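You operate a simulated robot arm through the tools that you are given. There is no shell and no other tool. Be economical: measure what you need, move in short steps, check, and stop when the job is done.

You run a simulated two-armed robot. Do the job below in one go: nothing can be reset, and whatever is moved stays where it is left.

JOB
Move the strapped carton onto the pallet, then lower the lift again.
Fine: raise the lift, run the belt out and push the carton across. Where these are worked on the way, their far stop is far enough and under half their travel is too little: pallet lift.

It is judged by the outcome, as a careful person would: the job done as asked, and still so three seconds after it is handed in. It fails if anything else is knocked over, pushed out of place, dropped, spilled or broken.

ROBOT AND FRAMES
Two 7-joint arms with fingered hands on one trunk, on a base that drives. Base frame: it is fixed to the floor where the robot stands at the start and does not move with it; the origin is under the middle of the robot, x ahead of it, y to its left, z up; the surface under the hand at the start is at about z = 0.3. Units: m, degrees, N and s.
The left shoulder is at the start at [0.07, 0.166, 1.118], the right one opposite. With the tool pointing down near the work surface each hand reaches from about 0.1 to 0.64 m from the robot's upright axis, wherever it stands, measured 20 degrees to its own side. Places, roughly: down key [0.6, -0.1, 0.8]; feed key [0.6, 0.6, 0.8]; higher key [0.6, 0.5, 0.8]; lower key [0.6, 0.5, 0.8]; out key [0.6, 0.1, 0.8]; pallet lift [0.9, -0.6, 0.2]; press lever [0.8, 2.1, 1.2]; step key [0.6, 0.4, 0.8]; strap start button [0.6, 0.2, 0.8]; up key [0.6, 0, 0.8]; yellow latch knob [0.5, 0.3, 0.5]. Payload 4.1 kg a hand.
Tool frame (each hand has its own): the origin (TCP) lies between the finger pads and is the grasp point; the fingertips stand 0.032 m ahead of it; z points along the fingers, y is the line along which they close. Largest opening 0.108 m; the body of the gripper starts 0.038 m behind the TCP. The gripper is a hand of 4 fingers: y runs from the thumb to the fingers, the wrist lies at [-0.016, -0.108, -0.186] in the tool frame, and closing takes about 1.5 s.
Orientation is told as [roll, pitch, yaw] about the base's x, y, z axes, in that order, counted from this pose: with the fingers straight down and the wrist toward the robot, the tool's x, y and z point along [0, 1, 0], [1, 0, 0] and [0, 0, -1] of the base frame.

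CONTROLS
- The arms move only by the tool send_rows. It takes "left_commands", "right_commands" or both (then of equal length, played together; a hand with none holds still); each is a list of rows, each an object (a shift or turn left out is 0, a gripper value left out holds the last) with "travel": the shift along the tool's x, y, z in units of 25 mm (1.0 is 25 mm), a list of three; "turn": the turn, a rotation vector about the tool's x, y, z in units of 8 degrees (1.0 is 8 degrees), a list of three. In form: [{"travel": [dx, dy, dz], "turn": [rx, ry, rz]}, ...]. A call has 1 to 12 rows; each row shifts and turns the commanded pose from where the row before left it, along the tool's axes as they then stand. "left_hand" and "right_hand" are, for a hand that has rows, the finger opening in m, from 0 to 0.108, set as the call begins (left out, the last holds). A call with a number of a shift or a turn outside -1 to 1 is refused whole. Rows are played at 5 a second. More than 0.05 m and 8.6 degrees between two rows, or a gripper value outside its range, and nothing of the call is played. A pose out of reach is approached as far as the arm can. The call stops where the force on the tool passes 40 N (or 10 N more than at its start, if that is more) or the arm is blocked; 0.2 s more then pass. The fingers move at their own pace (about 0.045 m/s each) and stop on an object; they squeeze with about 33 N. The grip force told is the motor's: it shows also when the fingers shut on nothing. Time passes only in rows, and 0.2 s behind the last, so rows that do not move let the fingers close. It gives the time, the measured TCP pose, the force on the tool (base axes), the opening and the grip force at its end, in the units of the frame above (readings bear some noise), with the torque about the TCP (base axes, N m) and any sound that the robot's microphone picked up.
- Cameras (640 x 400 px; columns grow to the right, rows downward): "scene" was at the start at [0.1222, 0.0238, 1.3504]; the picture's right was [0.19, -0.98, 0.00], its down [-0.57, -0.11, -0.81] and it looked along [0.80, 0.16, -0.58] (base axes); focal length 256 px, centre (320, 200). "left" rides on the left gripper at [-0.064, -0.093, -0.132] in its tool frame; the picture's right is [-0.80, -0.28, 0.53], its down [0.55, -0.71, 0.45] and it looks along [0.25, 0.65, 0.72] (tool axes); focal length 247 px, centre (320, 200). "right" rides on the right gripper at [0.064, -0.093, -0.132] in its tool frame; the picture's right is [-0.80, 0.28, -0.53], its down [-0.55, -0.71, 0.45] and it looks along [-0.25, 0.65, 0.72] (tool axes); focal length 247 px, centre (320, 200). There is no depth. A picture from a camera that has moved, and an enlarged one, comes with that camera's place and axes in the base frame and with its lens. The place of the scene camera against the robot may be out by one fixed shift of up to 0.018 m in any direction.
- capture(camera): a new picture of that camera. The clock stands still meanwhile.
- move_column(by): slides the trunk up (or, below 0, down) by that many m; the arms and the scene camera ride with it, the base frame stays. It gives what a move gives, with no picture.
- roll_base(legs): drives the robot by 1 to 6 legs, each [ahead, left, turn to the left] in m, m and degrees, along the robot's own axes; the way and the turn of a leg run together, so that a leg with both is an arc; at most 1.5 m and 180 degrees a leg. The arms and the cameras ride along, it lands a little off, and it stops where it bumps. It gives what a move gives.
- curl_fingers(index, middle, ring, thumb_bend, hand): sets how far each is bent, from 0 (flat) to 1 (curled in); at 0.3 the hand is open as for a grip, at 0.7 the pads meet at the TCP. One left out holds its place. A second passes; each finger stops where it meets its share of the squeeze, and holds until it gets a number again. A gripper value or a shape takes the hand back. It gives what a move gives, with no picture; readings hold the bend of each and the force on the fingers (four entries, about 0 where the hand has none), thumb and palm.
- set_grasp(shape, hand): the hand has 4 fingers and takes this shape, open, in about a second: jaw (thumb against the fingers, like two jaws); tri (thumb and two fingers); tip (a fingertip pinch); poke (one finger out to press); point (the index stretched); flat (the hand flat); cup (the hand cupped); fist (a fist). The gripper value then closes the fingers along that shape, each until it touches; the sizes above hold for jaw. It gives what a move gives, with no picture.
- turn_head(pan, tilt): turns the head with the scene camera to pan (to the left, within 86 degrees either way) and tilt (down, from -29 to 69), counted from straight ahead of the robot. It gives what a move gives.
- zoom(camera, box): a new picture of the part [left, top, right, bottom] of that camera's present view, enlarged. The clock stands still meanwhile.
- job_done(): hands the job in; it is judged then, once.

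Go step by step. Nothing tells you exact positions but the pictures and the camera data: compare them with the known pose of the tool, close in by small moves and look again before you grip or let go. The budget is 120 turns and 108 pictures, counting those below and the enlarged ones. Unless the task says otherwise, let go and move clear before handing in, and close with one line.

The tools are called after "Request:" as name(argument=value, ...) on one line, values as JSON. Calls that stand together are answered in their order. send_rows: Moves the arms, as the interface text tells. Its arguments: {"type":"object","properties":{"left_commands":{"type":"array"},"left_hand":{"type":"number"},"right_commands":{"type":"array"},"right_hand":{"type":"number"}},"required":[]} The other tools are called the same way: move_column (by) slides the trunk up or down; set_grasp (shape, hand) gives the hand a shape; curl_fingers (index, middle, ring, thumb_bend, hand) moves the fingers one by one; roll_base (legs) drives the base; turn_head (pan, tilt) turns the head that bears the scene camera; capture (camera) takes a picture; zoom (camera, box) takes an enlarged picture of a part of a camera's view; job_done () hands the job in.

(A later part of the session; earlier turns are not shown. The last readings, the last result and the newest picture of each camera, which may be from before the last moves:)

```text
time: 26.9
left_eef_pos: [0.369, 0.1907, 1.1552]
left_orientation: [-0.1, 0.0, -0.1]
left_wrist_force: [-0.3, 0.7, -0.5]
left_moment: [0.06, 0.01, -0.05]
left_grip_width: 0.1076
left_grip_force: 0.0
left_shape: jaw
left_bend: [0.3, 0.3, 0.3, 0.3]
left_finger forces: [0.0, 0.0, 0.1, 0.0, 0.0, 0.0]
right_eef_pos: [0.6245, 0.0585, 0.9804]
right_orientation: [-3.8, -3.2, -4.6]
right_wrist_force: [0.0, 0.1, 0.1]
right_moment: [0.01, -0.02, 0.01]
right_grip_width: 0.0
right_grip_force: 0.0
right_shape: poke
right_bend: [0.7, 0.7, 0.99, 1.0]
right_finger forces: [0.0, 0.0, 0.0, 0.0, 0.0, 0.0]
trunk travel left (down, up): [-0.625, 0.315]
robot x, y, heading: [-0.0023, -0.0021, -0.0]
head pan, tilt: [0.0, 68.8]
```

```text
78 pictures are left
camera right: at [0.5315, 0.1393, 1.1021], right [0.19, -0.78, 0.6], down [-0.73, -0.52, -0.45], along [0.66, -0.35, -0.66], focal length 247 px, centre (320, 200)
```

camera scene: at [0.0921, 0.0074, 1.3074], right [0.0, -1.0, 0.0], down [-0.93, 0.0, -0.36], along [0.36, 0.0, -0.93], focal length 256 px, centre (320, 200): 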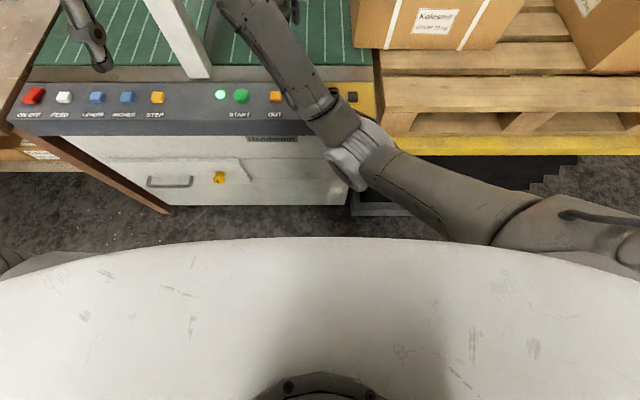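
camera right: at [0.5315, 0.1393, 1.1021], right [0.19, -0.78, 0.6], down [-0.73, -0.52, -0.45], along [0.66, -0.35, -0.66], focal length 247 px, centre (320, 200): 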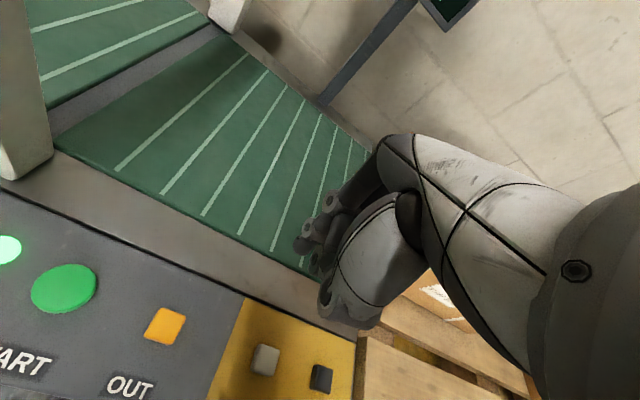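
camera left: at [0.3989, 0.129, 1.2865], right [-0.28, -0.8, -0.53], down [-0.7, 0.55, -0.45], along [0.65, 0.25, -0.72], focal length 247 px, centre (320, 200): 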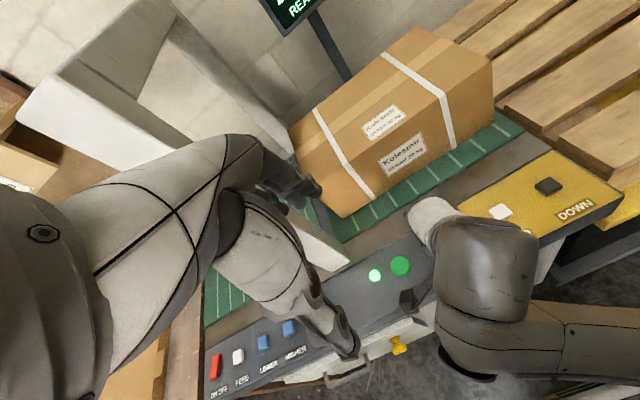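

The arm hit its own limit at z ≈ 0.98, so I'll raise the column 0.1 m for clearance. Then I'll drive forward 0.15 m; the console front is at about x = 0.51, so there is room.

Request:
move_column(by=0.1)

Request:
roll_base(legs=[[0.12, 0, 0]])

Request:
turn_head(pan=-15, tilt=45)

Request:
capture(camera="scene")

Request:
capture(camera="left")

```text
time: 28.2
left_eef_pos: [0.3693, 0.191, 1.2543]
left_orientation: [-0.1, 0.0, 0.0]
left_wrist_force: [-0.1, -0.2, -0.6]
left_moment: [0.01, 0.04, 0.02]
left_grip_width: 0.1077
left_grip_force: 0.1
left_shape: jaw
left_bend: [0.3, 0.3, 0.3, 0.3]
left_finger forces: [0.0, 0.1, 0.0, 0.0, 0.0, 0.1]
right_eef_pos: [0.6272, 0.0592, 1.0797]
right_orientation: [-3.7, -3.2, -4.6]
right_wrist_force: [0.2, 0.6, -0.9]
right_moment: [0.0, -0.01, 0.01]
right_grip_width: 0.0001
right_grip_force: 0.0
right_shape: poke
right_bend: [0.7, 0.7, 0.99, 1.0]
right_finger forces: [0.0, 0.0, 0.0, 0.0, 0.0, 0.0]
trunk travel left (down, up): [-0.725, 0.215]
robot x, y, heading: [0.0011, 0.0017, 0.1]
head pan, tilt: [0.0, 68.8]
```

```text
time: 29.5
left_eef_pos: [0.4881, 0.1911, 1.2542]
left_orientation: [0.0, 0.0, 0.0]
left_wrist_force: [-0.6, 0.1, 0.6]
left_moment: [0.03, 0.03, 0.0]
left_grip_width: 0.1077
left_grip_force: 0.0
left_shape: jaw
left_bend: [0.3, 0.3, 0.3, 0.3]
left_finger forces: [0.0, 0.0, 0.0, 0.0, 0.1, 0.0]
right_eef_pos: [0.7464, 0.0588, 1.081]
right_orientation: [-3.8, -3.2, -4.5]
right_wrist_force: [-0.4, -0.5, 0.1]
right_moment: [-0.02, -0.01, 0.04]
right_grip_width: 0.0001
right_grip_force: 0.0
right_shape: poke
right_bend: [0.7, 0.7, 0.99, 1.0]
right_finger forces: [0.1, 0.0, 0.0, 0.1, 0.0, 0.0]
trunk travel left (down, up): [-0.725, 0.215]
robot x, y, heading: [0.1212, -0.003, 0.2]
head pan, tilt: [0.0, 68.8]
```

```text
time: 30.3
left_eef_pos: [0.4895, 0.1908, 1.255]
left_orientation: [0.0, -0.1, 0.1]
left_wrist_force: [-1.0, 0.7, -0.4]
left_moment: [0.02, -0.02, -0.03]
left_grip_width: 0.1074
left_grip_force: 0.1
left_shape: jaw
left_bend: [0.3, 0.3, 0.3, 0.3]
left_finger forces: [0.1, 0.0, 0.0, 0.0, 0.0, 0.1]
right_eef_pos: [0.7462, 0.0581, 1.0813]
right_orientation: [-3.6, -3.2, -4.7]
right_wrist_force: [0.9, 0.5, -0.3]
right_moment: [0.02, 0.0, 0.0]
right_grip_width: 0.0001
right_grip_force: 0.1
right_shape: poke
right_bend: [0.7, 0.7, 0.99, 1.0]
right_finger forces: [0.0, 0.1, 0.0, 0.0, 0.0, 0.1]
trunk travel left (down, up): [-0.725, 0.215]
robot x, y, heading: [0.1196, 0.002, 0.1]
head pan, tilt: [-15.0, 45.0]
```

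```text
77 pictures are left
camera scene: at [0.234, -0.0135, 1.4362], right [-0.26, -0.97, 0.0], down [-0.68, 0.18, -0.71], along [0.68, -0.18, -0.71], focal length 256 px, centre (320, 200)
```

scene: 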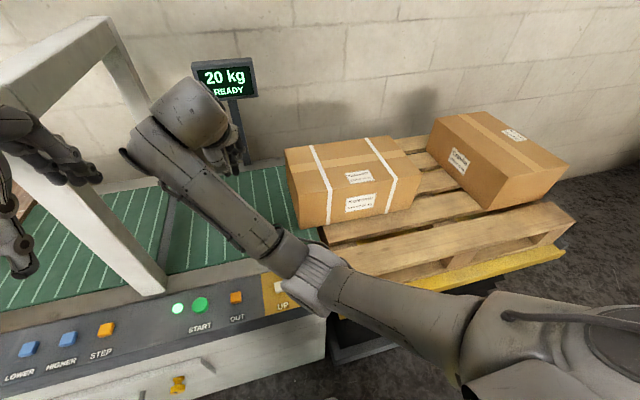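

```text
76 pictures are left
camera left: at [0.3962, 0.125, 1.386], right [-0.28, -0.8, -0.53], down [-0.71, 0.55, -0.45], along [0.65, 0.25, -0.72], focal length 247 px, centre (320, 200)
```

left: 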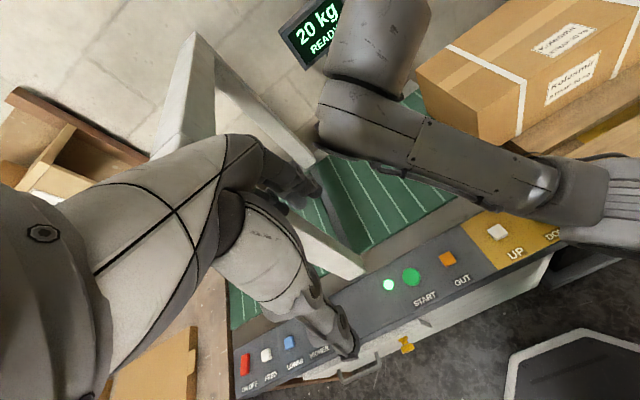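

The carton's left face is at about y = -0.08, spanning x ≈ 0.745–0.945 and z ≈ 0.79–0.96, and the hand is on its free side. I'll make a fist and tilt the hand forward for reach.

Request:
set_grasp(hand="right", shape="fist")

Request:
send_rows(right_commands=[{"turn": [-0.9, 0.1, -0.14]}, {"turn": [-0.9, 0.1, -0.14]}, {"turn": [-0.9, 0.1, -0.14]}, {"turn": [-0.9, 0.1, -0.14]}])

Request:
capture(camera="scene")

Request:
capture(camera="right")

```text
time: 31.2
left_eef_pos: [0.4895, 0.1903, 1.2546]
left_orientation: [0.0, 0.0, 0.0]
left_wrist_force: [0.2, -0.3, 0.9]
left_moment: [0.02, 0.0, -0.02]
left_grip_width: 0.1078
left_grip_force: 0.1
left_shape: jaw
left_bend: [0.3, 0.3, 0.3, 0.3]
left_finger forces: [0.1, 0.0, 0.0, 0.1, 0.0, 0.0]
right_eef_pos: [0.7454, 0.0592, 1.0796]
right_orientation: [-3.7, -3.2, -4.7]
right_wrist_force: [0.3, 0.3, -0.9]
right_moment: [0.01, 0.0, 0.01]
right_grip_width: 0.0003
right_grip_force: 0.1
right_shape: fist
right_bend: [0.86, 1.0, 1.0, 1.0]
right_finger forces: [0.0, 0.1, 0.1, 0.0, 0.1, 0.1]
trunk travel left (down, up): [-0.725, 0.215]
robot x, y, heading: [0.1182, -0.0003, 0.2]
head pan, tilt: [-15.0, 45.0]
```

```text
time: 32.2
left_eef_pos: [0.4895, 0.1899, 1.2543]
left_orientation: [0.0, 0.1, -0.1]
left_wrist_force: [0.5, -0.5, 0.2]
left_moment: [0.0, 0.01, 0.04]
left_grip_width: 0.1077
left_grip_force: 0.0
left_shape: jaw
left_bend: [0.3, 0.3, 0.3, 0.3]
left_finger forces: [0.1, 0.0, 0.0, 0.0, 0.0, 0.0]
right_eef_pos: [0.7471, 0.0551, 1.0862]
right_orientation: [-2.9, -32.7, 1.7]
right_wrist_force: [-0.5, -0.1, 0.5]
right_moment: [0.01, -0.02, -0.02]
right_grip_width: 0.0
right_grip_force: 0.1
right_shape: fist
right_bend: [0.86, 1.0, 1.0, 1.0]
right_finger forces: [0.0, 0.0, 0.0, 0.0, 0.1, 0.0]
trunk travel left (down, up): [-0.725, 0.215]
robot x, y, heading: [0.1183, -0.0023, -0.0]
head pan, tilt: [-15.0, 45.0]
```

```text
75 pictures are left
camera scene: at [0.234, -0.0141, 1.4363], right [-0.26, -0.97, 0.0], down [-0.68, 0.18, -0.71], along [0.68, -0.18, -0.71], focal length 256 px, centre (320, 200)
```

scene: 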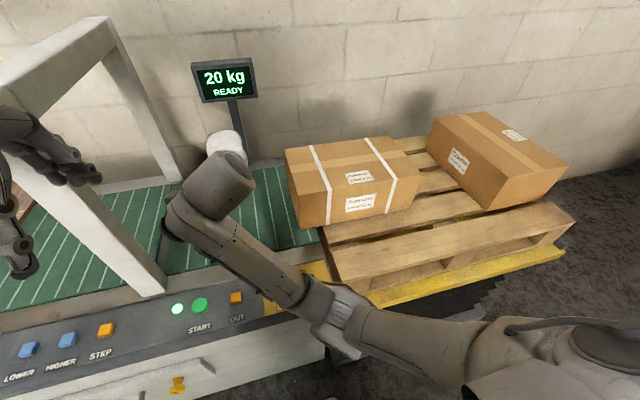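

```text
74 pictures are left
camera right: at [0.5976, 0.1218, 1.1443], right [-0.05, -0.77, 0.63], down [-0.35, -0.58, -0.73], along [0.93, -0.26, -0.24], focal length 247 px, centre (320, 200)
```

right: 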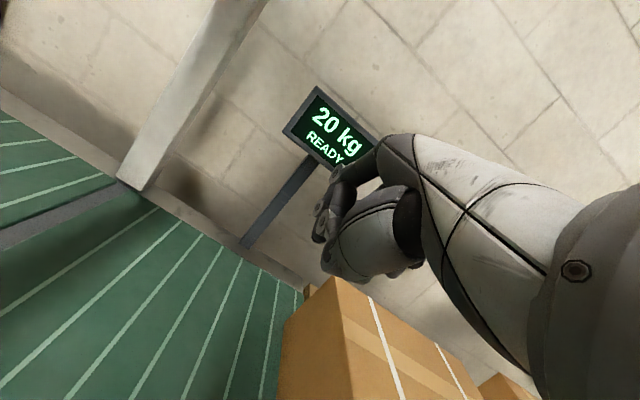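

Tilt works. Now I'll lower the fist beside the carton, over the empty belt.

Request:
send_rows(right_commands=[{"travel": [0, -0.19, 0.88]}, {"travel": [0, -0.19, 0.88]}, {"travel": [0, -0.19, 0.88]}, {"travel": [0, -0.19, 0.88]}, {"travel": [0, -0.19, 0.88]}, {"travel": [0, -0.19, 0.88]}, {"travel": [0, -0.19, 0.88]}, {"travel": [0, -0.19, 0.88]}])

Request:
capture(camera="scene")

Request:
capture(camera="right")

```text
time: 33.9
left_eef_pos: [0.4898, 0.1907, 1.2543]
left_orientation: [0.0, 0.0, 0.1]
left_wrist_force: [0.4, 0.1, 0.1]
left_moment: [0.0, 0.0, 0.04]
left_grip_width: 0.1076
left_grip_force: 0.0
left_shape: jaw
left_bend: [0.3, 0.3, 0.3, 0.3]
left_finger forces: [0.0, 0.1, 0.0, 0.1, 0.0, 0.0]
right_eef_pos: [0.8259, -0.0119, 0.9322]
right_orientation: [-11.2, -34.3, 3.4]
right_wrist_force: [-0.1, -0.6, 0.1]
right_moment: [0.02, -0.02, 0.01]
right_grip_width: 0.0
right_grip_force: 0.1
right_shape: fist
right_bend: [0.86, 1.0, 1.0, 1.0]
right_finger forces: [0.1, 0.1, 0.0, 0.0, 0.0, 0.0]
trunk travel left (down, up): [-0.725, 0.215]
robot x, y, heading: [0.1184, -0.0012, 0.4]
head pan, tilt: [-15.0, 45.0]
stopped in row 8 (right hand): the arm was blocked; the commanded pose is now the measured one
```

```text
73 pictures are left
camera scene: at [0.2348, -0.014, 1.4362], right [-0.26, -0.97, 0.0], down [-0.68, 0.18, -0.71], along [0.68, -0.18, -0.71], focal length 256 px, centre (320, 200)
```

scene: 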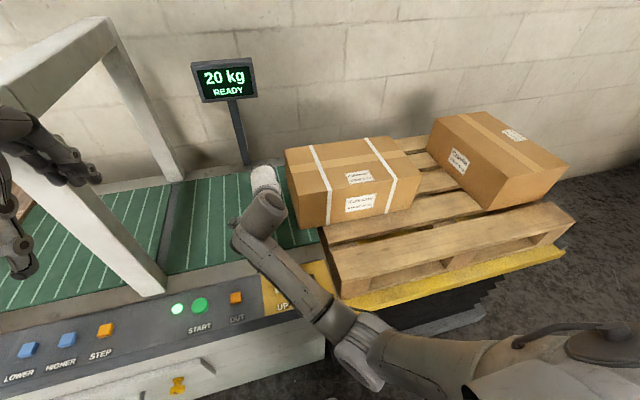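

```text
72 pictures are left
camera right: at [0.6777, 0.0672, 0.9768], right [-0.11, -0.69, 0.72], down [-0.36, -0.65, -0.67], along [0.93, -0.33, -0.18], focal length 247 px, centre (320, 200)
```

right: 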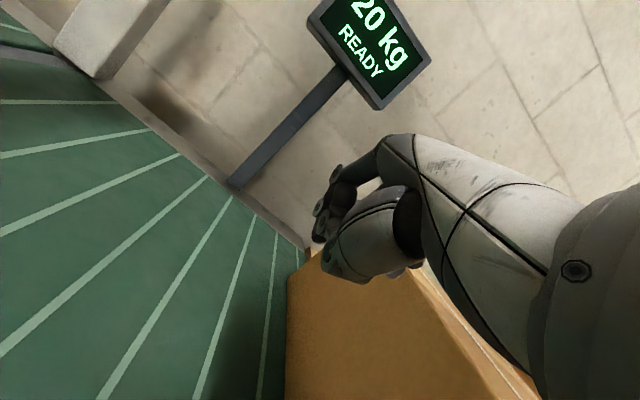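

The arm neared a joint limit, so I'll back off slightly to the left and lower with the column instead.

Request:
send_rows(right_commands=[{"travel": [0.6, 0, 0]}])

Request:
move_column(by=-0.06)

Request:
capture(camera="scene")

Request:
capture(camera="right")

```text
time: 34.3
left_eef_pos: [0.489, 0.19, 1.2529]
left_orientation: [0.0, 0.0, 0.0]
left_wrist_force: [-0.5, 0.4, -0.3]
left_moment: [-0.03, 0.0, 0.0]
left_grip_width: 0.1074
left_grip_force: 0.0
left_shape: jaw
left_bend: [0.3, 0.3, 0.3, 0.3]
left_finger forces: [0.0, 0.0, 0.0, 0.1, 0.0, 0.0]
right_eef_pos: [0.8321, -0.0193, 0.923]
right_orientation: [-13.7, -34.3, 4.0]
right_wrist_force: [-0.4, 0.1, -1.2]
right_moment: [0.02, 0.0, 0.0]
right_grip_width: 0.0
right_grip_force: 0.0
right_shape: fist
right_bend: [0.86, 1.0, 1.0, 1.0]
right_finger forces: [0.0, 0.0, 0.0, 0.0, 0.1, 0.0]
trunk travel left (down, up): [-0.725, 0.215]
robot x, y, heading: [0.1208, -0.0028, 0.2]
head pan, tilt: [-15.0, 45.0]
```

```text
time: 35.3
left_eef_pos: [0.4887, 0.1905, 1.1945]
left_orientation: [0.0, -0.1, 0.0]
left_wrist_force: [0.0, 0.0, -0.7]
left_moment: [0.01, -0.01, 0.0]
left_grip_width: 0.1078
left_grip_force: 0.0
left_shape: jaw
left_bend: [0.3, 0.3, 0.3, 0.3]
left_finger forces: [0.0, 0.0, 0.0, 0.0, 0.1, 0.1]
right_eef_pos: [0.834, -0.0161, 0.8681]
right_orientation: [-13.5, -34.6, 3.9]
right_wrist_force: [-0.1, 0.6, 0.3]
right_moment: [-0.02, 0.03, -0.02]
right_grip_width: 0.0
right_grip_force: 0.0
right_shape: fist
right_bend: [0.86, 1.0, 1.0, 1.0]
right_finger forces: [0.1, 0.0, 0.0, 0.0, 0.1, 0.0]
trunk travel left (down, up): [-0.665, 0.275]
robot x, y, heading: [0.1208, -0.0029, -0.1]
head pan, tilt: [-15.0, 45.0]
```

```text
71 pictures are left
camera scene: at [0.2343, -0.0137, 1.3763], right [-0.26, -0.97, 0.0], down [-0.68, 0.18, -0.71], along [0.68, -0.18, -0.71], focal length 256 px, centre (320, 200)
```

scene: 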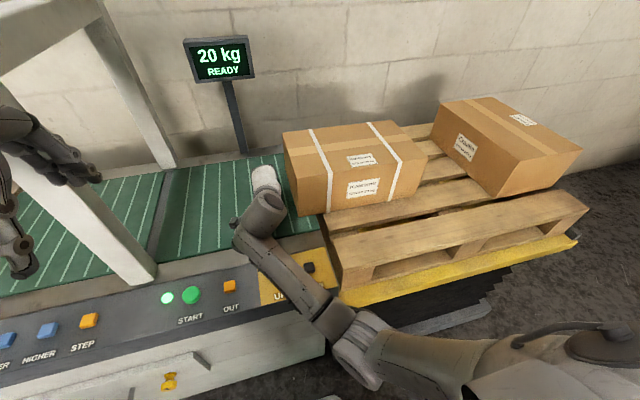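

```text
70 pictures are left
camera right: at [0.6858, 0.066, 0.9082], right [-0.12, -0.66, 0.74], down [-0.36, -0.66, -0.65], along [0.92, -0.35, -0.16], focal length 247 px, centre (320, 200)
```

right: 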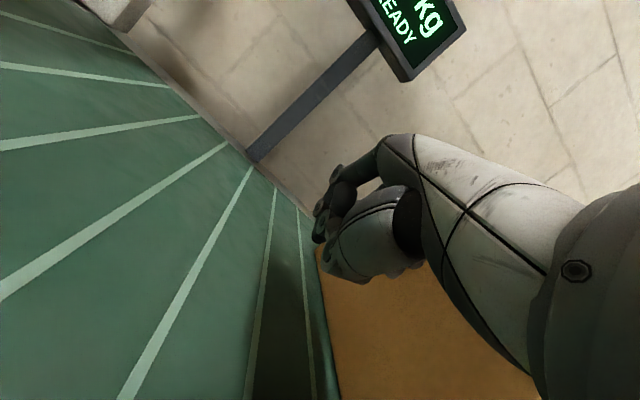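

The fist is level beside the carton's left face. The face must go from y ≈ -0.08 to about -0.21; the pallet edge is at -0.16 and the other carton is about 0.2 m away from this one. Pushing gently to the right.

Request:
send_rows(right_commands=[{"travel": [-0.5, 0, 0.1]}, {"travel": [-0.5, 0, 0.1]}, {"travel": [-0.5, 0, 0.1]}, {"travel": [-0.5, 0, 0.1]}])

Request:
capture(camera="scene")

```text
time: 36.3
left_eef_pos: [0.4896, 0.1923, 1.1941]
left_orientation: [-0.1, -0.1, 0.1]
left_wrist_force: [0.9, 0.0, 0.7]
left_moment: [-0.03, 0.0, 0.01]
left_grip_width: 0.1078
left_grip_force: 0.0
left_shape: jaw
left_bend: [0.3, 0.3, 0.3, 0.3]
left_finger forces: [0.0, 0.0, 0.1, 0.0, 0.0, 0.0]
right_eef_pos: [0.8379, -0.0572, 0.8791]
right_orientation: [-13.2, -35.2, 4.4]
right_wrist_force: [0.8, 5.8, -1.4]
right_moment: [-0.12, 0.0, -0.02]
right_grip_width: 0.0
right_grip_force: 0.0
right_shape: fist
right_bend: [0.86, 1.0, 1.0, 1.0]
right_finger forces: [0.1, 0.0, 5.8, 0.0, 0.0, 0.0]
trunk travel left (down, up): [-0.665, 0.275]
robot x, y, heading: [0.1186, 0.0025, 0.1]
head pan, tilt: [-15.0, 45.0]
```

```text
69 pictures are left
camera scene: at [0.2347, -0.0114, 1.3762], right [-0.26, -0.97, 0.0], down [-0.68, 0.18, -0.71], along [0.68, -0.18, -0.71], focal length 256 px, centre (320, 200)
```

scene: 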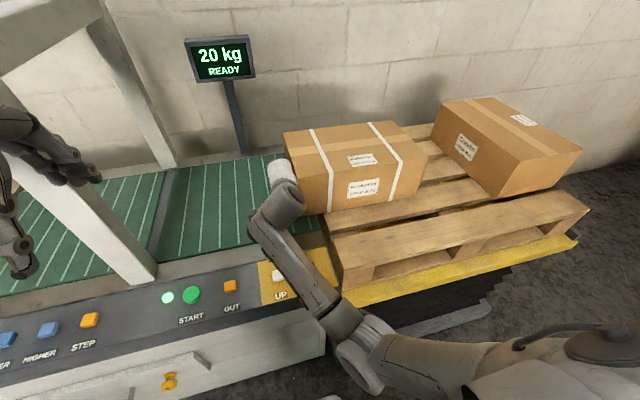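

Contact, with light force. Continuing the push and keeping level.

Request:
send_rows(right_commands=[{"travel": [-0.5, -0.05, 0.2]}, {"travel": [-0.5, -0.05, 0.2]}, {"travel": [-0.5, -0.05, 0.2]}, {"travel": [-0.5, -0.05, 0.2]}])

Request:
capture(camera="scene")

```text
time: 37.3
left_eef_pos: [0.4893, 0.194, 1.1942]
left_orientation: [-0.1, 0.1, 0.1]
left_wrist_force: [-0.7, 0.5, 0.5]
left_moment: [-0.01, -0.01, 0.0]
left_grip_width: 0.1078
left_grip_force: 0.0
left_shape: jaw
left_bend: [0.3, 0.3, 0.3, 0.3]
left_finger forces: [0.1, 0.0, 0.1, 0.0, 0.1, 0.0]
right_eef_pos: [0.8434, -0.1138, 0.8722]
right_orientation: [-13.3, -35.4, 4.3]
right_wrist_force: [-2.9, 12.4, 2.5]
right_moment: [-0.39, -0.06, -0.06]
right_grip_width: 0.0
right_grip_force: 0.1
right_shape: fist
right_bend: [0.86, 1.0, 1.0, 1.0]
right_finger forces: [0.0, 0.1, 12.2, 0.0, 0.0, 0.0]
trunk travel left (down, up): [-0.665, 0.275]
robot x, y, heading: [0.1189, -0.0021, -0.0]
head pan, tilt: [-15.0, 45.0]
```

```text
68 pictures are left
camera scene: at [0.2333, -0.0116, 1.3763], right [-0.26, -0.97, 0.0], down [-0.68, 0.18, -0.71], along [0.68, -0.18, -0.71], focal length 256 px, centre (320, 200)
```

scene: 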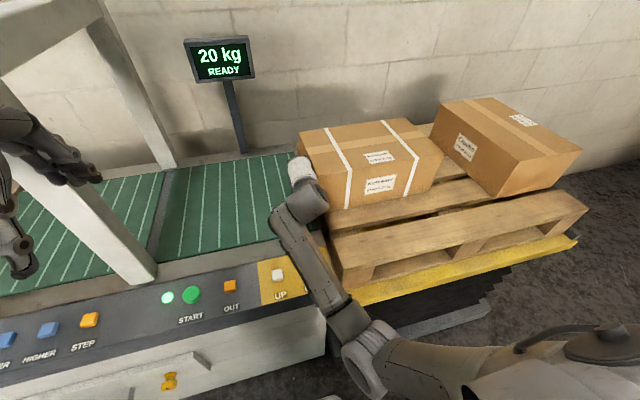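

It slides easily at 12 N. Another ~7 cm.

Request:
send_rows(right_commands=[{"travel": [-0.5, -0.1, 0.12]}, {"travel": [-0.5, -0.1, 0.12]}, {"travel": [-0.5, -0.1, 0.12]}, {"travel": [-0.5, -0.1, 0.12]}, {"travel": [-0.5, -0.1, 0.12]}])

Request:
capture(camera="scene")

Request:
capture(camera="right")

```text
time: 38.5
left_eef_pos: [0.4876, 0.1913, 1.1941]
left_orientation: [-0.1, 0.0, 0.0]
left_wrist_force: [0.3, 1.1, 0.8]
left_moment: [0.02, 0.0, 0.0]
left_grip_width: 0.1075
left_grip_force: 0.1
left_shape: jaw
left_bend: [0.3, 0.3, 0.3, 0.3]
left_finger forces: [0.1, 0.0, 0.0, 0.1, 0.1, 0.0]
right_eef_pos: [0.8306, -0.1625, 0.8547]
right_orientation: [-11.4, -34.7, 3.9]
right_wrist_force: [1.8, 18.2, 12.0]
right_moment: [-0.97, -0.01, 0.12]
right_grip_width: 0.0
right_grip_force: 0.2
right_shape: fist
right_bend: [0.86, 1.0, 1.0, 1.0]
right_finger forces: [0.0, 0.0, 17.7, 0.0, 0.0, 0.0]
trunk travel left (down, up): [-0.665, 0.275]
robot x, y, heading: [0.1194, -0.002, -0.2]
head pan, tilt: [-15.0, 45.0]
```

```text
67 pictures are left
camera scene: at [0.2331, -0.0108, 1.3765], right [-0.26, -0.97, 0.0], down [-0.68, 0.18, -0.71], along [0.68, -0.18, -0.71], focal length 256 px, centre (320, 200)
```

scene: 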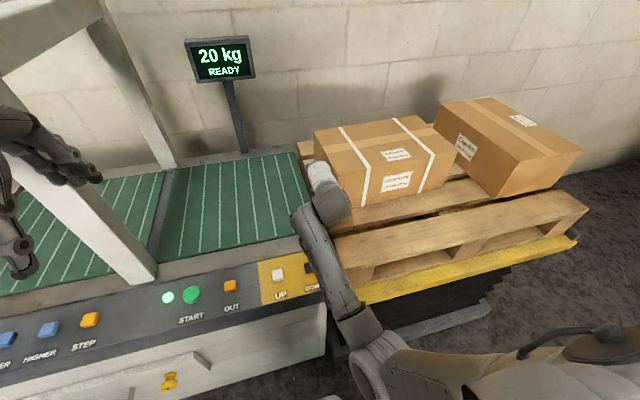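

```text
66 pictures are left
camera right: at [0.6821, -0.0832, 0.8976], right [-0.11, -0.69, 0.72], down [-0.35, -0.65, -0.67], along [0.93, -0.32, -0.17], focal length 247 px, centre (320, 200)
```

right: 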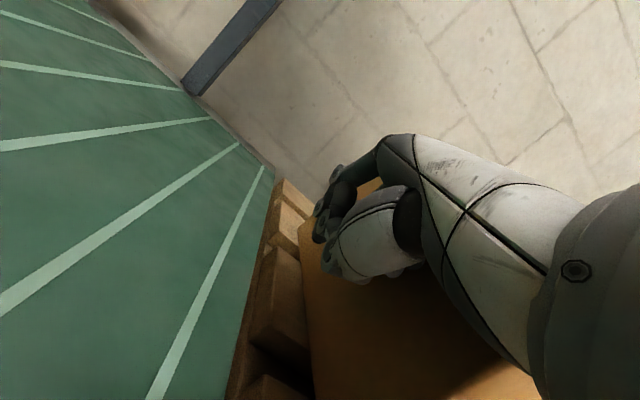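

The carton is now fully on the pallet deck with a small margin. A further ~2.5 cm gives clearance from the belt end while leaving a gap to the other carton.

Request:
send_rows(right_commands=[{"travel": [-0.5, 0.05, 0]}, {"travel": [-0.5, 0.05, 0]}])

Request:
zoom(camera="scene", box=[260, 80, 600, 300])

```text
time: 39.1
left_eef_pos: [0.4901, 0.1897, 1.1937]
left_orientation: [0.1, 0.0, 0.0]
left_wrist_force: [0.0, -0.7, -0.1]
left_moment: [0.03, -0.02, -0.01]
left_grip_width: 0.1077
left_grip_force: 0.1
left_shape: jaw
left_bend: [0.3, 0.3, 0.3, 0.3]
left_finger forces: [0.0, 0.1, 0.0, 0.1, 0.0, 0.0]
right_eef_pos: [0.8303, -0.1899, 0.8551]
right_orientation: [-10.8, -33.9, 3.3]
right_wrist_force: [-1.8, 12.0, 5.5]
right_moment: [-0.55, -0.08, 0.0]
right_grip_width: 0.0001
right_grip_force: 0.1
right_shape: fist
right_bend: [0.86, 1.0, 1.0, 1.0]
right_finger forces: [0.0, 0.0, 11.8, 0.1, 0.1, 0.0]
trunk travel left (down, up): [-0.665, 0.275]
robot x, y, heading: [0.1187, -0.0035, 0.0]
head pan, tilt: [-15.0, 45.0]
```

```text
1.82 times, centred on (430, 190) of scene
camera zoom: at [0.2336, -0.013, 1.3762], right [-0.26, -0.97, 0.0], down [-0.68, 0.18, -0.71], along [0.68, -0.18, -0.71], focal length 466 px, centre (120, 218)
```

zoom: 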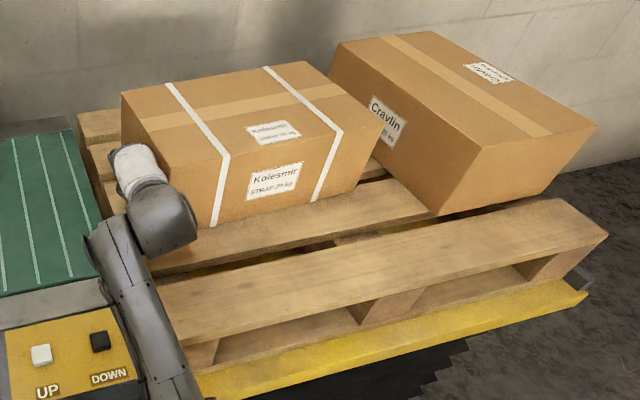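

The carton is well placed on the pallet. I'll back off to the left, raise the column, and make the poke shape for DOWN.

Request:
send_rows(right_commands=[{"travel": [1, 0, 0]}, {"travel": [1, 0, 0]}, {"travel": [1, 0, -0.2]}, {"travel": [0.5, 0, -0.2]}])

Request:
move_column(by=0.15)

Request:
roll_base(legs=[[-0.12, 0, 0]])

Request:
set_grasp(hand="right", shape="poke")

Request:
send_rows(right_commands=[{"turn": [0.9, 0, 0]}, {"turn": [0.9, 0, 0]}, {"turn": [0.9, 0, 0]}, {"turn": [0.9, 0, 0]}])

Request:
capture(camera="scene")

```text
time: 40.0
left_eef_pos: [0.4892, 0.1896, 1.1943]
left_orientation: [0.1, 0.0, 0.1]
left_wrist_force: [-0.1, -1.8, -0.1]
left_moment: [0.0, 0.01, 0.03]
left_grip_width: 0.1078
left_grip_force: 0.0
left_shape: jaw
left_bend: [0.3, 0.3, 0.3, 0.3]
left_finger forces: [0.0, 0.0, 0.0, 0.0, 0.0, 0.0]
right_eef_pos: [0.838, -0.19, 0.845]
right_orientation: [-21.6, -34.1, 6.6]
right_wrist_force: [-0.1, 0.0, 0.1]
right_moment: [0.03, 0.03, 0.01]
right_grip_width: 0.0002
right_grip_force: 0.2
right_shape: fist
right_bend: [0.86, 1.0, 1.0, 1.0]
right_finger forces: [0.1, 0.0, 0.1, 0.1, 0.0, 0.1]
trunk travel left (down, up): [-0.665, 0.275]
robot x, y, heading: [0.1186, 0.0011, -0.0]
head pan, tilt: [-15.0, 45.0]
stopped in row 4 (right hand): the arm was blocked; the commanded pose is now the measured one
```

```text
time: 41.7
left_eef_pos: [0.4887, 0.1902, 1.3435]
left_orientation: [0.0, 0.0, -0.1]
left_wrist_force: [0.1, 0.4, 0.6]
left_moment: [-0.01, -0.01, 0.02]
left_grip_width: 0.1076
left_grip_force: 0.0
left_shape: jaw
left_bend: [0.3, 0.3, 0.3, 0.3]
left_finger forces: [0.0, 0.0, 0.1, 0.1, 0.1, 0.1]
right_eef_pos: [0.8374, -0.1897, 0.9951]
right_orientation: [-21.6, -34.2, 6.7]
right_wrist_force: [0.6, 0.2, 0.2]
right_moment: [-0.04, 0.01, 0.02]
right_grip_width: 0.0
right_grip_force: 0.1
right_shape: fist
right_bend: [0.86, 1.0, 1.0, 1.0]
right_finger forces: [0.1, 0.1, 0.0, 0.0, 0.0, 0.1]
trunk travel left (down, up): [-0.815, 0.125]
robot x, y, heading: [0.1216, -0.0011, 0.1]
head pan, tilt: [-15.0, 45.0]
```

```text
time: 43.0
left_eef_pos: [0.3734, 0.19, 1.3426]
left_orientation: [-0.1, 0.1, 0.0]
left_wrist_force: [0.2, -0.5, 0.4]
left_moment: [0.01, 0.01, -0.04]
left_grip_width: 0.1078
left_grip_force: 0.3
left_shape: jaw
left_bend: [0.3, 0.3, 0.3, 0.3]
left_finger forces: [0.1, 0.1, 0.0, 0.0, 0.0, 0.0]
right_eef_pos: [0.7216, -0.1888, 0.9939]
right_orientation: [-21.5, -34.0, 6.6]
right_wrist_force: [-0.6, -1.0, -0.2]
right_moment: [-0.04, 0.01, 0.02]
right_grip_width: 0.0003
right_grip_force: 0.0
right_shape: fist
right_bend: [0.86, 1.0, 1.0, 1.0]
right_finger forces: [0.0, 0.0, 0.0, 0.0, 0.1, 0.0]
trunk travel left (down, up): [-0.815, 0.125]
robot x, y, heading: [0.0056, -0.0028, 0.0]
head pan, tilt: [-15.0, 45.0]
```

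```text
time: 43.9
left_eef_pos: [0.3735, 0.1894, 1.3444]
left_orientation: [0.0, 0.0, 0.1]
left_wrist_force: [-0.4, -0.1, -0.1]
left_moment: [0.05, -0.04, -0.02]
left_grip_width: 0.1078
left_grip_force: 0.0
left_shape: jaw
left_bend: [0.3, 0.3, 0.3, 0.3]
left_finger forces: [0.0, 0.0, 0.0, 0.0, 0.1, 0.0]
right_eef_pos: [0.7219, -0.1896, 0.9933]
right_orientation: [-21.8, -34.2, 6.6]
right_wrist_force: [-0.3, 0.1, -0.7]
right_moment: [-0.02, -0.01, -0.01]
right_grip_width: 0.0
right_grip_force: 0.2
right_shape: poke
right_bend: [0.7, 0.7, 0.99, 1.0]
right_finger forces: [0.0, 0.0, 0.1, 0.0, 0.1, 0.0]
trunk travel left (down, up): [-0.815, 0.125]
robot x, y, heading: [0.0054, -0.0015, 0.2]
head pan, tilt: [-15.0, 45.0]
```

```text
time: 44.9
left_eef_pos: [0.3738, 0.1911, 1.3441]
left_orientation: [-0.1, -0.1, 0.0]
left_wrist_force: [0.7, -0.5, 0.0]
left_moment: [0.03, 0.02, -0.01]
left_grip_width: 0.1075
left_grip_force: 0.0
left_shape: jaw
left_bend: [0.3, 0.3, 0.3, 0.3]
left_finger forces: [0.0, 0.0, 0.0, 0.1, 0.1, 0.0]
right_eef_pos: [0.7219, -0.1868, 0.9942]
right_orientation: [-17.7, -7.0, -3.7]
right_wrist_force: [-0.4, -0.6, 0.0]
right_moment: [-0.03, 0.01, 0.02]
right_grip_width: 0.0
right_grip_force: 0.0
right_shape: poke
right_bend: [0.7, 0.7, 0.99, 1.0]
right_finger forces: [0.0, 0.0, 0.1, 0.0, 0.0, 0.1]
trunk travel left (down, up): [-0.815, 0.125]
robot x, y, heading: [0.0059, 0.003, 0.2]
head pan, tilt: [-15.0, 45.0]
```

```text
64 pictures are left
camera scene: at [0.119, -0.0131, 1.5261], right [-0.26, -0.97, 0.0], down [-0.68, 0.18, -0.71], along [0.68, -0.18, -0.71], focal length 256 px, centre (320, 200)
```

scene: 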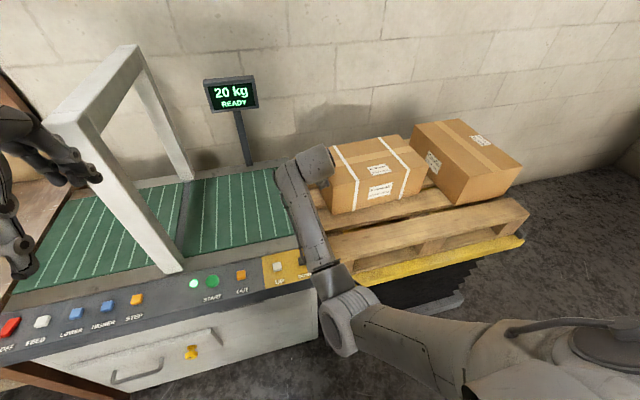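

Clear of the carton. Now straightening the hand and bringing it over DOWN at about (0.575, -0.075).

Request:
send_rows(right_commands=[{"travel": [0.3, -1, -0.5], "turn": [0.2, 0.5, -0.1]}, {"travel": [0.5, -1, -0.5], "turn": [0.2, 0.5, -0.1]}, {"travel": [0.7, -1, -0.5], "turn": [0.2, 0.5, -0.1]}, {"travel": [0.7, -1, -0.5], "turn": [0.2, 0.5, -0.1]}, {"travel": [0.8, -1, 0], "turn": [0, 0.2, 0]}, {"travel": [0.8, -0.8, 0]}, {"travel": [0.6, 0, 0]}])

Request:
capture(camera="right")

```text
time: 45.8
left_eef_pos: [0.3735, 0.19, 1.3437]
left_orientation: [0.1, -0.1, -0.2]
left_wrist_force: [-0.2, 0.1, -0.3]
left_moment: [-0.01, 0.04, 0.01]
left_grip_width: 0.1078
left_grip_force: 0.0
left_shape: jaw
left_bend: [0.3, 0.3, 0.3, 0.3]
left_finger forces: [0.0, 0.0, 0.1, 0.0, 0.1, 0.0]
right_eef_pos: [0.6618, -0.2217, 1.0359]
right_orientation: [-13.2, -5.0, -6.5]
right_wrist_force: [0.3, 0.8, 0.2]
right_moment: [-0.04, 0.0, 0.0]
right_grip_width: 0.0
right_grip_force: 0.0
right_shape: poke
right_bend: [0.7, 0.7, 0.99, 1.0]
right_finger forces: [0.0, 0.0, 0.0, 0.0, 0.1, 0.1]
trunk travel left (down, up): [-0.815, 0.125]
robot x, y, heading: [0.0048, -0.003, 0.2]
head pan, tilt: [-15.0, 45.0]
stopped in row 4 (right hand): the arm was blocked; the commanded pose is now the measured one
```

```text
63 pictures are left
camera right: at [0.5694, -0.1191, 1.1419], right [0.14, -0.68, 0.72], down [-0.74, -0.56, -0.37], along [0.65, -0.48, -0.58], focal length 247 px, centre (320, 200)
```

right: 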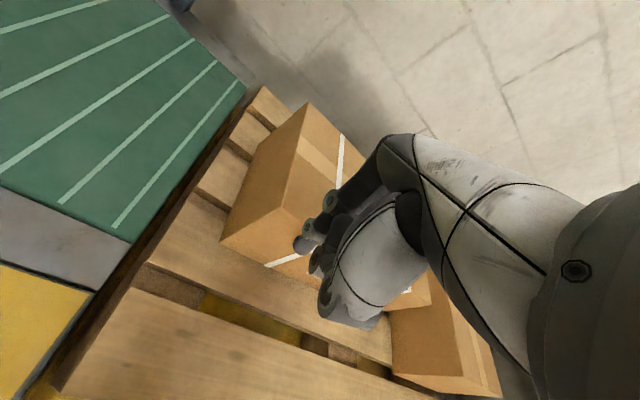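

The carton sits well inside the pallet edge. The arm is in a constrained posture, so I'll bring it back up toward its starting posture first.

Request:
send_rows(right_commands=[{"travel": [0, 0, -1]}, {"travel": [0, 0, -1]}, {"travel": [0, 0, -1], "turn": [0, 0.3, 0]}, {"travel": [0, 0, -1], "turn": [0, 0.3, 0]}, {"travel": [0, 0, -1], "turn": [0.2, 0.3, -0.2]}, {"travel": [0, 0, -1], "turn": [0.2, 0.3, -0.2]}, {"travel": [0, 0, -1], "turn": [0.2, 0.3, -0.2]}, {"travel": [0, 0, -1]}, {"travel": [0, 0, -1]}, {"travel": [0, 0, -1]}])

```text
time: 48.0
left_eef_pos: [0.3729, 0.1907, 1.3448]
left_orientation: [0.0, 0.0, 0.0]
left_wrist_force: [-0.2, 0.1, -0.3]
left_moment: [-0.01, -0.07, 0.02]
left_grip_width: 0.1078
left_grip_force: 0.0
left_shape: jaw
left_bend: [0.3, 0.3, 0.3, 0.3]
left_finger forces: [0.0, 0.0, 0.0, 0.0, 0.0, 0.0]
right_eef_pos: [0.6519, -0.1857, 1.2829]
right_orientation: [-1.3, 0.3, -2.0]
right_wrist_force: [-0.7, 0.2, 0.5]
right_moment: [-0.01, 0.0, 0.02]
right_grip_width: 0.0
right_grip_force: 0.1
right_shape: poke
right_bend: [0.7, 0.7, 0.99, 1.0]
right_finger forces: [0.0, 0.0, 0.0, 0.0, 0.0, 0.0]
trunk travel left (down, up): [-0.815, 0.125]
robot x, y, heading: [0.0005, -0.0019, -0.1]
head pan, tilt: [-15.0, 45.0]
```

Posture is recovered. Lowering the column to its original height and moving above DOWN.

Request:
move_column(by=-0.19)

Request:
send_rows(right_commands=[{"travel": [0.7, -0.5, 0], "turn": [0, 0.1, -0.1]}, {"travel": [0.7, -0.5, 0], "turn": [0, 0.1, -0.1]}, {"travel": [0.7, -0.5, 0.5]}, {"travel": [0.7, -0.5, 1]}, {"travel": [0.7, -0.5, 1]}, {"travel": [0.7, -0.5, 1]}, {"travel": [0.2, 0, 1]}, {"travel": [0, 0, 1]}])

Request:
capture(camera="right")

```text
time: 50.0
left_eef_pos: [0.3737, 0.1904, 1.1548]
left_orientation: [0.0, 0.0, 0.0]
left_wrist_force: [0.0, -0.8, 0.2]
left_moment: [-0.03, 0.01, 0.02]
left_grip_width: 0.1074
left_grip_force: 0.0
left_shape: jaw
left_bend: [0.3, 0.3, 0.3, 0.3]
left_finger forces: [0.1, 0.0, 0.0, 0.0, 0.0, 0.0]
right_eef_pos: [0.6514, -0.1869, 1.0915]
right_orientation: [-1.2, 0.3, -1.9]
right_wrist_force: [0.0, -0.8, 0.8]
right_moment: [-0.03, -0.01, 0.0]
right_grip_width: 0.0
right_grip_force: 0.1
right_shape: poke
right_bend: [0.7, 0.7, 0.99, 1.0]
right_finger forces: [0.0, 0.0, 0.0, 0.0, 0.1, 0.0]
trunk travel left (down, up): [-0.625, 0.315]
robot x, y, heading: [0.0038, -0.0011, 0.3]
head pan, tilt: [-15.0, 45.0]
```

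```text
time: 51.9
left_eef_pos: [0.3734, 0.189, 1.1545]
left_orientation: [0.0, 0.0, -0.1]
left_wrist_force: [0.6, 0.1, -0.1]
left_moment: [-0.02, -0.01, 0.0]
left_grip_width: 0.1079
left_grip_force: 0.0
left_shape: jaw
left_bend: [0.3, 0.3, 0.3, 0.3]
left_finger forces: [0.0, 0.0, 0.0, 0.0, 0.0, 0.0]
right_eef_pos: [0.6463, -0.1533, 0.9599]
right_orientation: [-4.6, -2.3, -5.7]
right_wrist_force: [-0.5, -0.2, -0.1]
right_moment: [0.0, -0.01, -0.02]
right_grip_width: 0.0002
right_grip_force: 0.1
right_shape: poke
right_bend: [0.7, 0.7, 0.99, 1.0]
right_finger forces: [0.0, 0.0, 0.0, 0.0, 0.0, 0.0]
right hand out of reach, approached as far as the arm can: row 1, 2, 3, 4, 5
trunk travel left (down, up): [-0.625, 0.315]
robot x, y, heading: [0.0005, 0.003, -0.4]
head pan, tilt: [-15.0, 45.0]
stopped in row 8 (right hand): the arm was blocked; the commanded pose is now the measured one
```

```text
62 pictures are left
camera right: at [0.5554, -0.0712, 1.0817], right [0.18, -0.77, 0.61], down [-0.74, -0.51, -0.43], along [0.64, -0.37, -0.67], focal length 247 px, centre (320, 200)
```

right: 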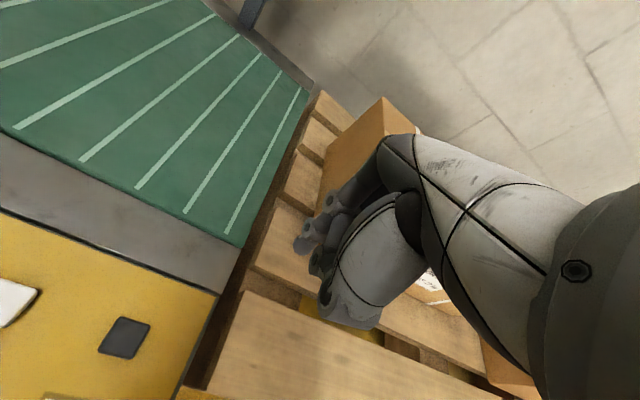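

The arm is at a joint limit, so I'll use the base and column to place the finger over DOWN: the base moves (-0.07, +0.078).

Request:
roll_base(legs=[[-0.07, 0.078, 0]])

Request:
move_column(by=-0.1)

Request:
capture(camera="right")

Request:
capture(camera="scene")

```text
time: 53.1
left_eef_pos: [0.3033, 0.2691, 1.154]
left_orientation: [0.0, 0.0, 0.0]
left_wrist_force: [0.0, 0.8, -0.1]
left_moment: [-0.01, 0.0, 0.04]
left_grip_width: 0.1075
left_grip_force: 0.1
left_shape: jaw
left_bend: [0.3, 0.3, 0.3, 0.3]
left_finger forces: [0.1, 0.0, 0.0, 0.0, 0.0, 0.0]
right_eef_pos: [0.5759, -0.074, 0.96]
right_orientation: [-4.6, -2.4, -5.7]
right_wrist_force: [0.3, -0.4, -0.8]
right_moment: [0.0, -0.04, 0.01]
right_grip_width: 0.0
right_grip_force: 0.1
right_shape: poke
right_bend: [0.7, 0.7, 0.99, 1.0]
right_finger forces: [0.1, 0.0, 0.0, 0.0, 0.0, 0.1]
trunk travel left (down, up): [-0.625, 0.315]
robot x, y, heading: [-0.0671, 0.0816, 0.1]
head pan, tilt: [-15.0, 45.0]
```

```text
time: 54.4
left_eef_pos: [0.3035, 0.2685, 1.0538]
left_orientation: [0.0, 0.0, 0.0]
left_wrist_force: [0.2, -1.1, -0.2]
left_moment: [-0.04, -0.04, 0.02]
left_grip_width: 0.1079
left_grip_force: 0.1
left_shape: jaw
left_bend: [0.3, 0.3, 0.3, 0.3]
left_finger forces: [0.0, 0.0, 0.0, 0.1, 0.0, 0.0]
right_eef_pos: [0.5756, -0.0758, 0.8603]
right_orientation: [-4.7, -2.4, -5.7]
right_wrist_force: [0.4, -0.4, 0.0]
right_moment: [0.0, 0.01, 0.0]
right_grip_width: 0.0
right_grip_force: 0.0
right_shape: poke
right_bend: [0.7, 0.7, 0.99, 1.0]
right_finger forces: [0.0, 0.0, 0.0, 0.1, 0.0, 0.0]
trunk travel left (down, up): [-0.525, 0.415]
robot x, y, heading: [-0.0668, 0.0806, -0.1]
head pan, tilt: [-15.0, 45.0]
```

```text
61 pictures are left
camera right: at [0.4855, 0.0079, 0.9819], right [0.18, -0.77, 0.61], down [-0.74, -0.51, -0.43], along [0.64, -0.37, -0.67], focal length 247 px, centre (320, 200)
```

right: 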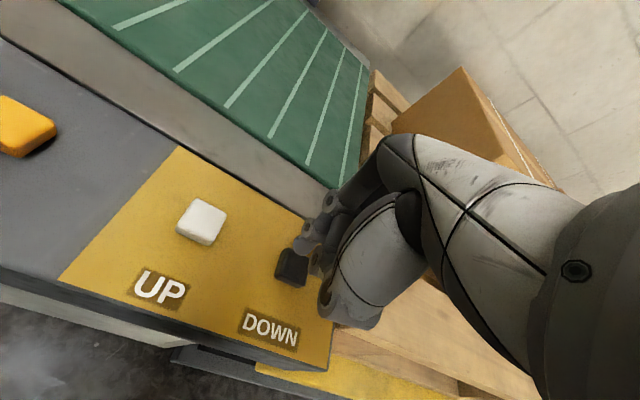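

```text
60 pictures are left
camera scene: at [0.0482, 0.065, 1.2363], right [-0.26, -0.97, 0.0], down [-0.68, 0.18, -0.71], along [0.68, -0.18, -0.71], focal length 256 px, centre (320, 200)
```

scene: 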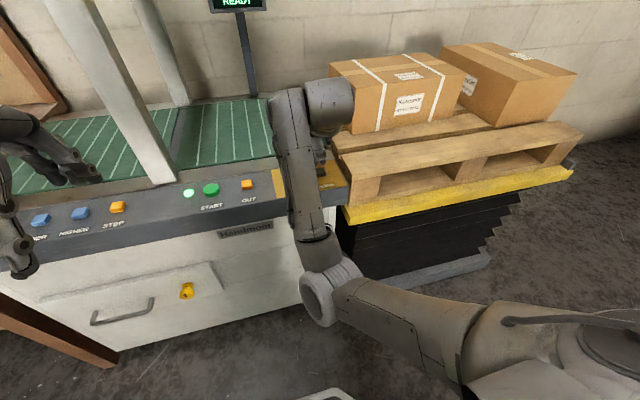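

The finger is nearly over DOWN. A small trim to the right and then pressing.

Request:
send_rows(right_commands=[{"travel": [-0.25, 0.15, 0.2]}, {"travel": [0, 0, 0.3]}, {"travel": [0, 0, 0.3]}, {"travel": [0, 0, 0.3]}, {"travel": [0, 0, 0.3]}])

Request:
capture(camera="scene")

Request:
capture(camera="right")

```text
time: 55.6
left_eef_pos: [0.3005, 0.2704, 1.0553]
left_orientation: [0.0, -0.1, 0.0]
left_wrist_force: [-0.8, -0.1, 0.2]
left_moment: [-0.02, -0.01, -0.01]
left_grip_width: 0.1078
left_grip_force: 0.0
left_shape: jaw
left_bend: [0.3, 0.3, 0.3, 0.3]
left_finger forces: [0.0, 0.0, 0.0, 0.1, 0.1, 0.1]
right_eef_pos: [0.5831, -0.0894, 0.8341]
right_orientation: [-5.1, -3.5, -5.9]
right_wrist_force: [1.4, 4.9, 18.6]
right_moment: [0.25, -0.08, -0.03]
right_grip_width: 0.0
right_grip_force: 0.0
right_shape: poke
right_bend: [0.7, 0.7, 0.99, 1.0]
right_finger forces: [19.0, 0.1, 0.1, 0.0, 0.0, 0.0]
trunk travel left (down, up): [-0.525, 0.415]
robot x, y, heading: [-0.0657, 0.079, 0.2]
head pan, tilt: [-15.0, 45.0]
heard: click
```

```text
59 pictures are left
camera scene: at [0.046, 0.0666, 1.2369], right [-0.26, -0.97, 0.0], down [-0.68, 0.18, -0.71], along [0.68, -0.18, -0.71], focal length 256 px, centre (320, 200)
```

scene: 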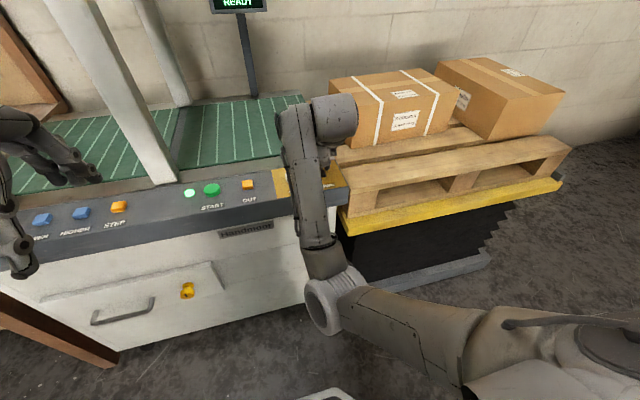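

```text
58 pictures are left
camera right: at [0.491, -0.0038, 0.9538], right [0.17, -0.77, 0.62], down [-0.74, -0.51, -0.44], along [0.65, -0.38, -0.65], focal length 247 px, centre (320, 200)
```

right: 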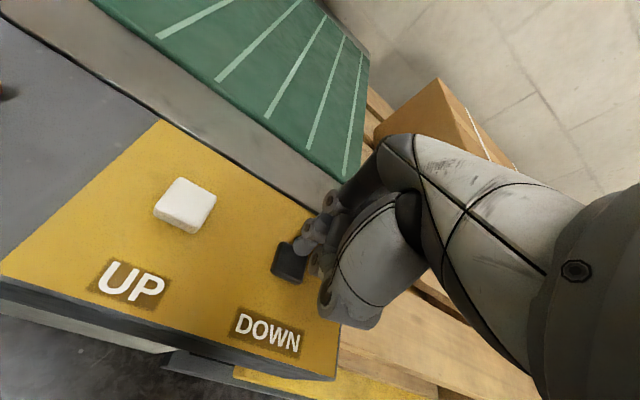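

The click was heard and the lift is lowering. I'll hold it down.

Request:
send_rows(right_commands=[{"travel": [0, 0, 0.1]}, {}, {}, {}, {}, {}, {}, {}])

Request:
capture(camera="scene")

```text
time: 57.2
left_eef_pos: [0.3008, 0.271, 1.0537]
left_orientation: [-0.1, -0.1, 0.1]
left_wrist_force: [-0.3, 0.2, -0.5]
left_moment: [-0.03, -0.01, 0.0]
left_grip_width: 0.1078
left_grip_force: 0.1
left_shape: jaw
left_bend: [0.3, 0.3, 0.3, 0.3]
left_finger forces: [0.0, 0.0, 0.0, 0.0, 0.0, 0.0]
right_eef_pos: [0.5847, -0.0918, 0.8347]
right_orientation: [-5.5, -4.0, -6.1]
right_wrist_force: [5.9, 7.2, 43.2]
right_moment: [0.75, -0.79, -0.04]
right_grip_width: 0.0
right_grip_force: 0.0
right_shape: poke
right_bend: [0.7, 0.7, 0.99, 1.0]
right_finger forces: [61.1, 0.1, 0.1, 0.0, 0.1, 0.1]
trunk travel left (down, up): [-0.525, 0.415]
robot x, y, heading: [-0.068, 0.0761, 0.1]
head pan, tilt: [-15.0, 45.0]
stopped in row 7 (right hand): the force on the tool passed its limit at 40 N (the readings are from after the stop); the commanded pose is now the measured one
```

```text
57 pictures are left
camera scene: at [0.0456, 0.067, 1.2366], right [-0.26, -0.97, 0.0], down [-0.68, 0.18, -0.71], along [0.68, -0.18, -0.71], focal length 256 px, centre (320, 200)
```

scene: 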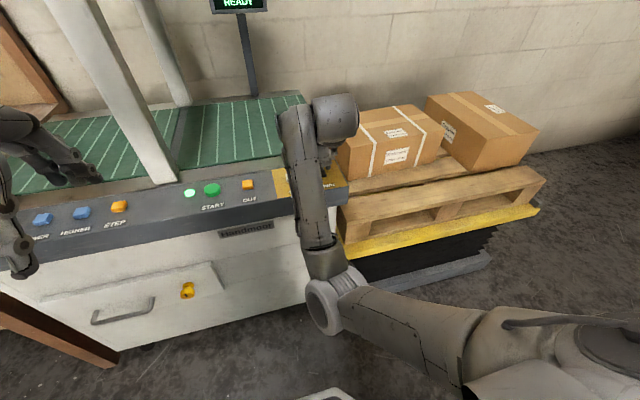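

Lowering steadily with both cartons riding along. Continuing to hold.

Request:
send_rows(right_commands=[{}, {}, {}, {}, {}, {}, {}, {}, {}, {}, {}, {}])

Request:
capture(camera="scene")

```text
time: 59.8
left_eef_pos: [0.3001, 0.2712, 1.0553]
left_orientation: [-0.1, -0.2, 0.0]
left_wrist_force: [0.5, 1.0, -0.6]
left_moment: [-0.01, 0.02, 0.03]
left_grip_width: 0.1076
left_grip_force: 0.0
left_shape: jaw
left_bend: [0.3, 0.3, 0.3, 0.3]
left_finger forces: [0.0, 0.0, 0.0, 0.0, 0.1, 0.0]
right_eef_pos: [0.5832, -0.0902, 0.8358]
right_orientation: [-5.5, -4.1, -6.1]
right_wrist_force: [12.9, 0.3, 57.9]
right_moment: [0.46, -0.86, -0.15]
right_grip_width: 0.0
right_grip_force: 0.1
right_shape: poke
right_bend: [0.7, 0.7, 0.99, 1.0]
right_finger forces: [78.5, 0.1, 0.0, 0.1, 0.0, 0.0]
trunk travel left (down, up): [-0.525, 0.415]
robot x, y, heading: [-0.0631, 0.0798, -0.1]
head pan, tilt: [-15.0, 45.0]
```

```text
56 pictures are left
camera scene: at [0.044, 0.0667, 1.2369], right [-0.26, -0.97, 0.0], down [-0.68, 0.18, -0.71], along [0.69, -0.18, -0.7], focal length 256 px, centre (320, 200)
```

scene: 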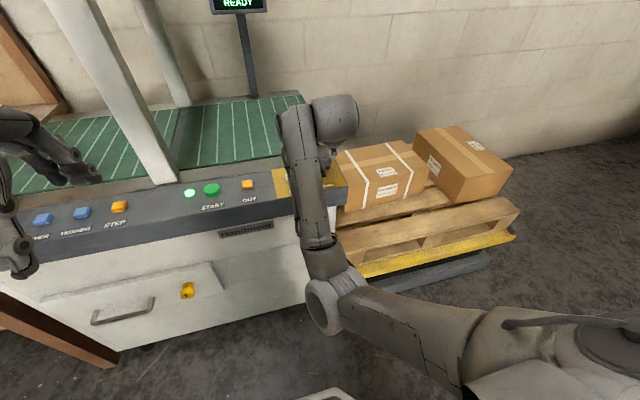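

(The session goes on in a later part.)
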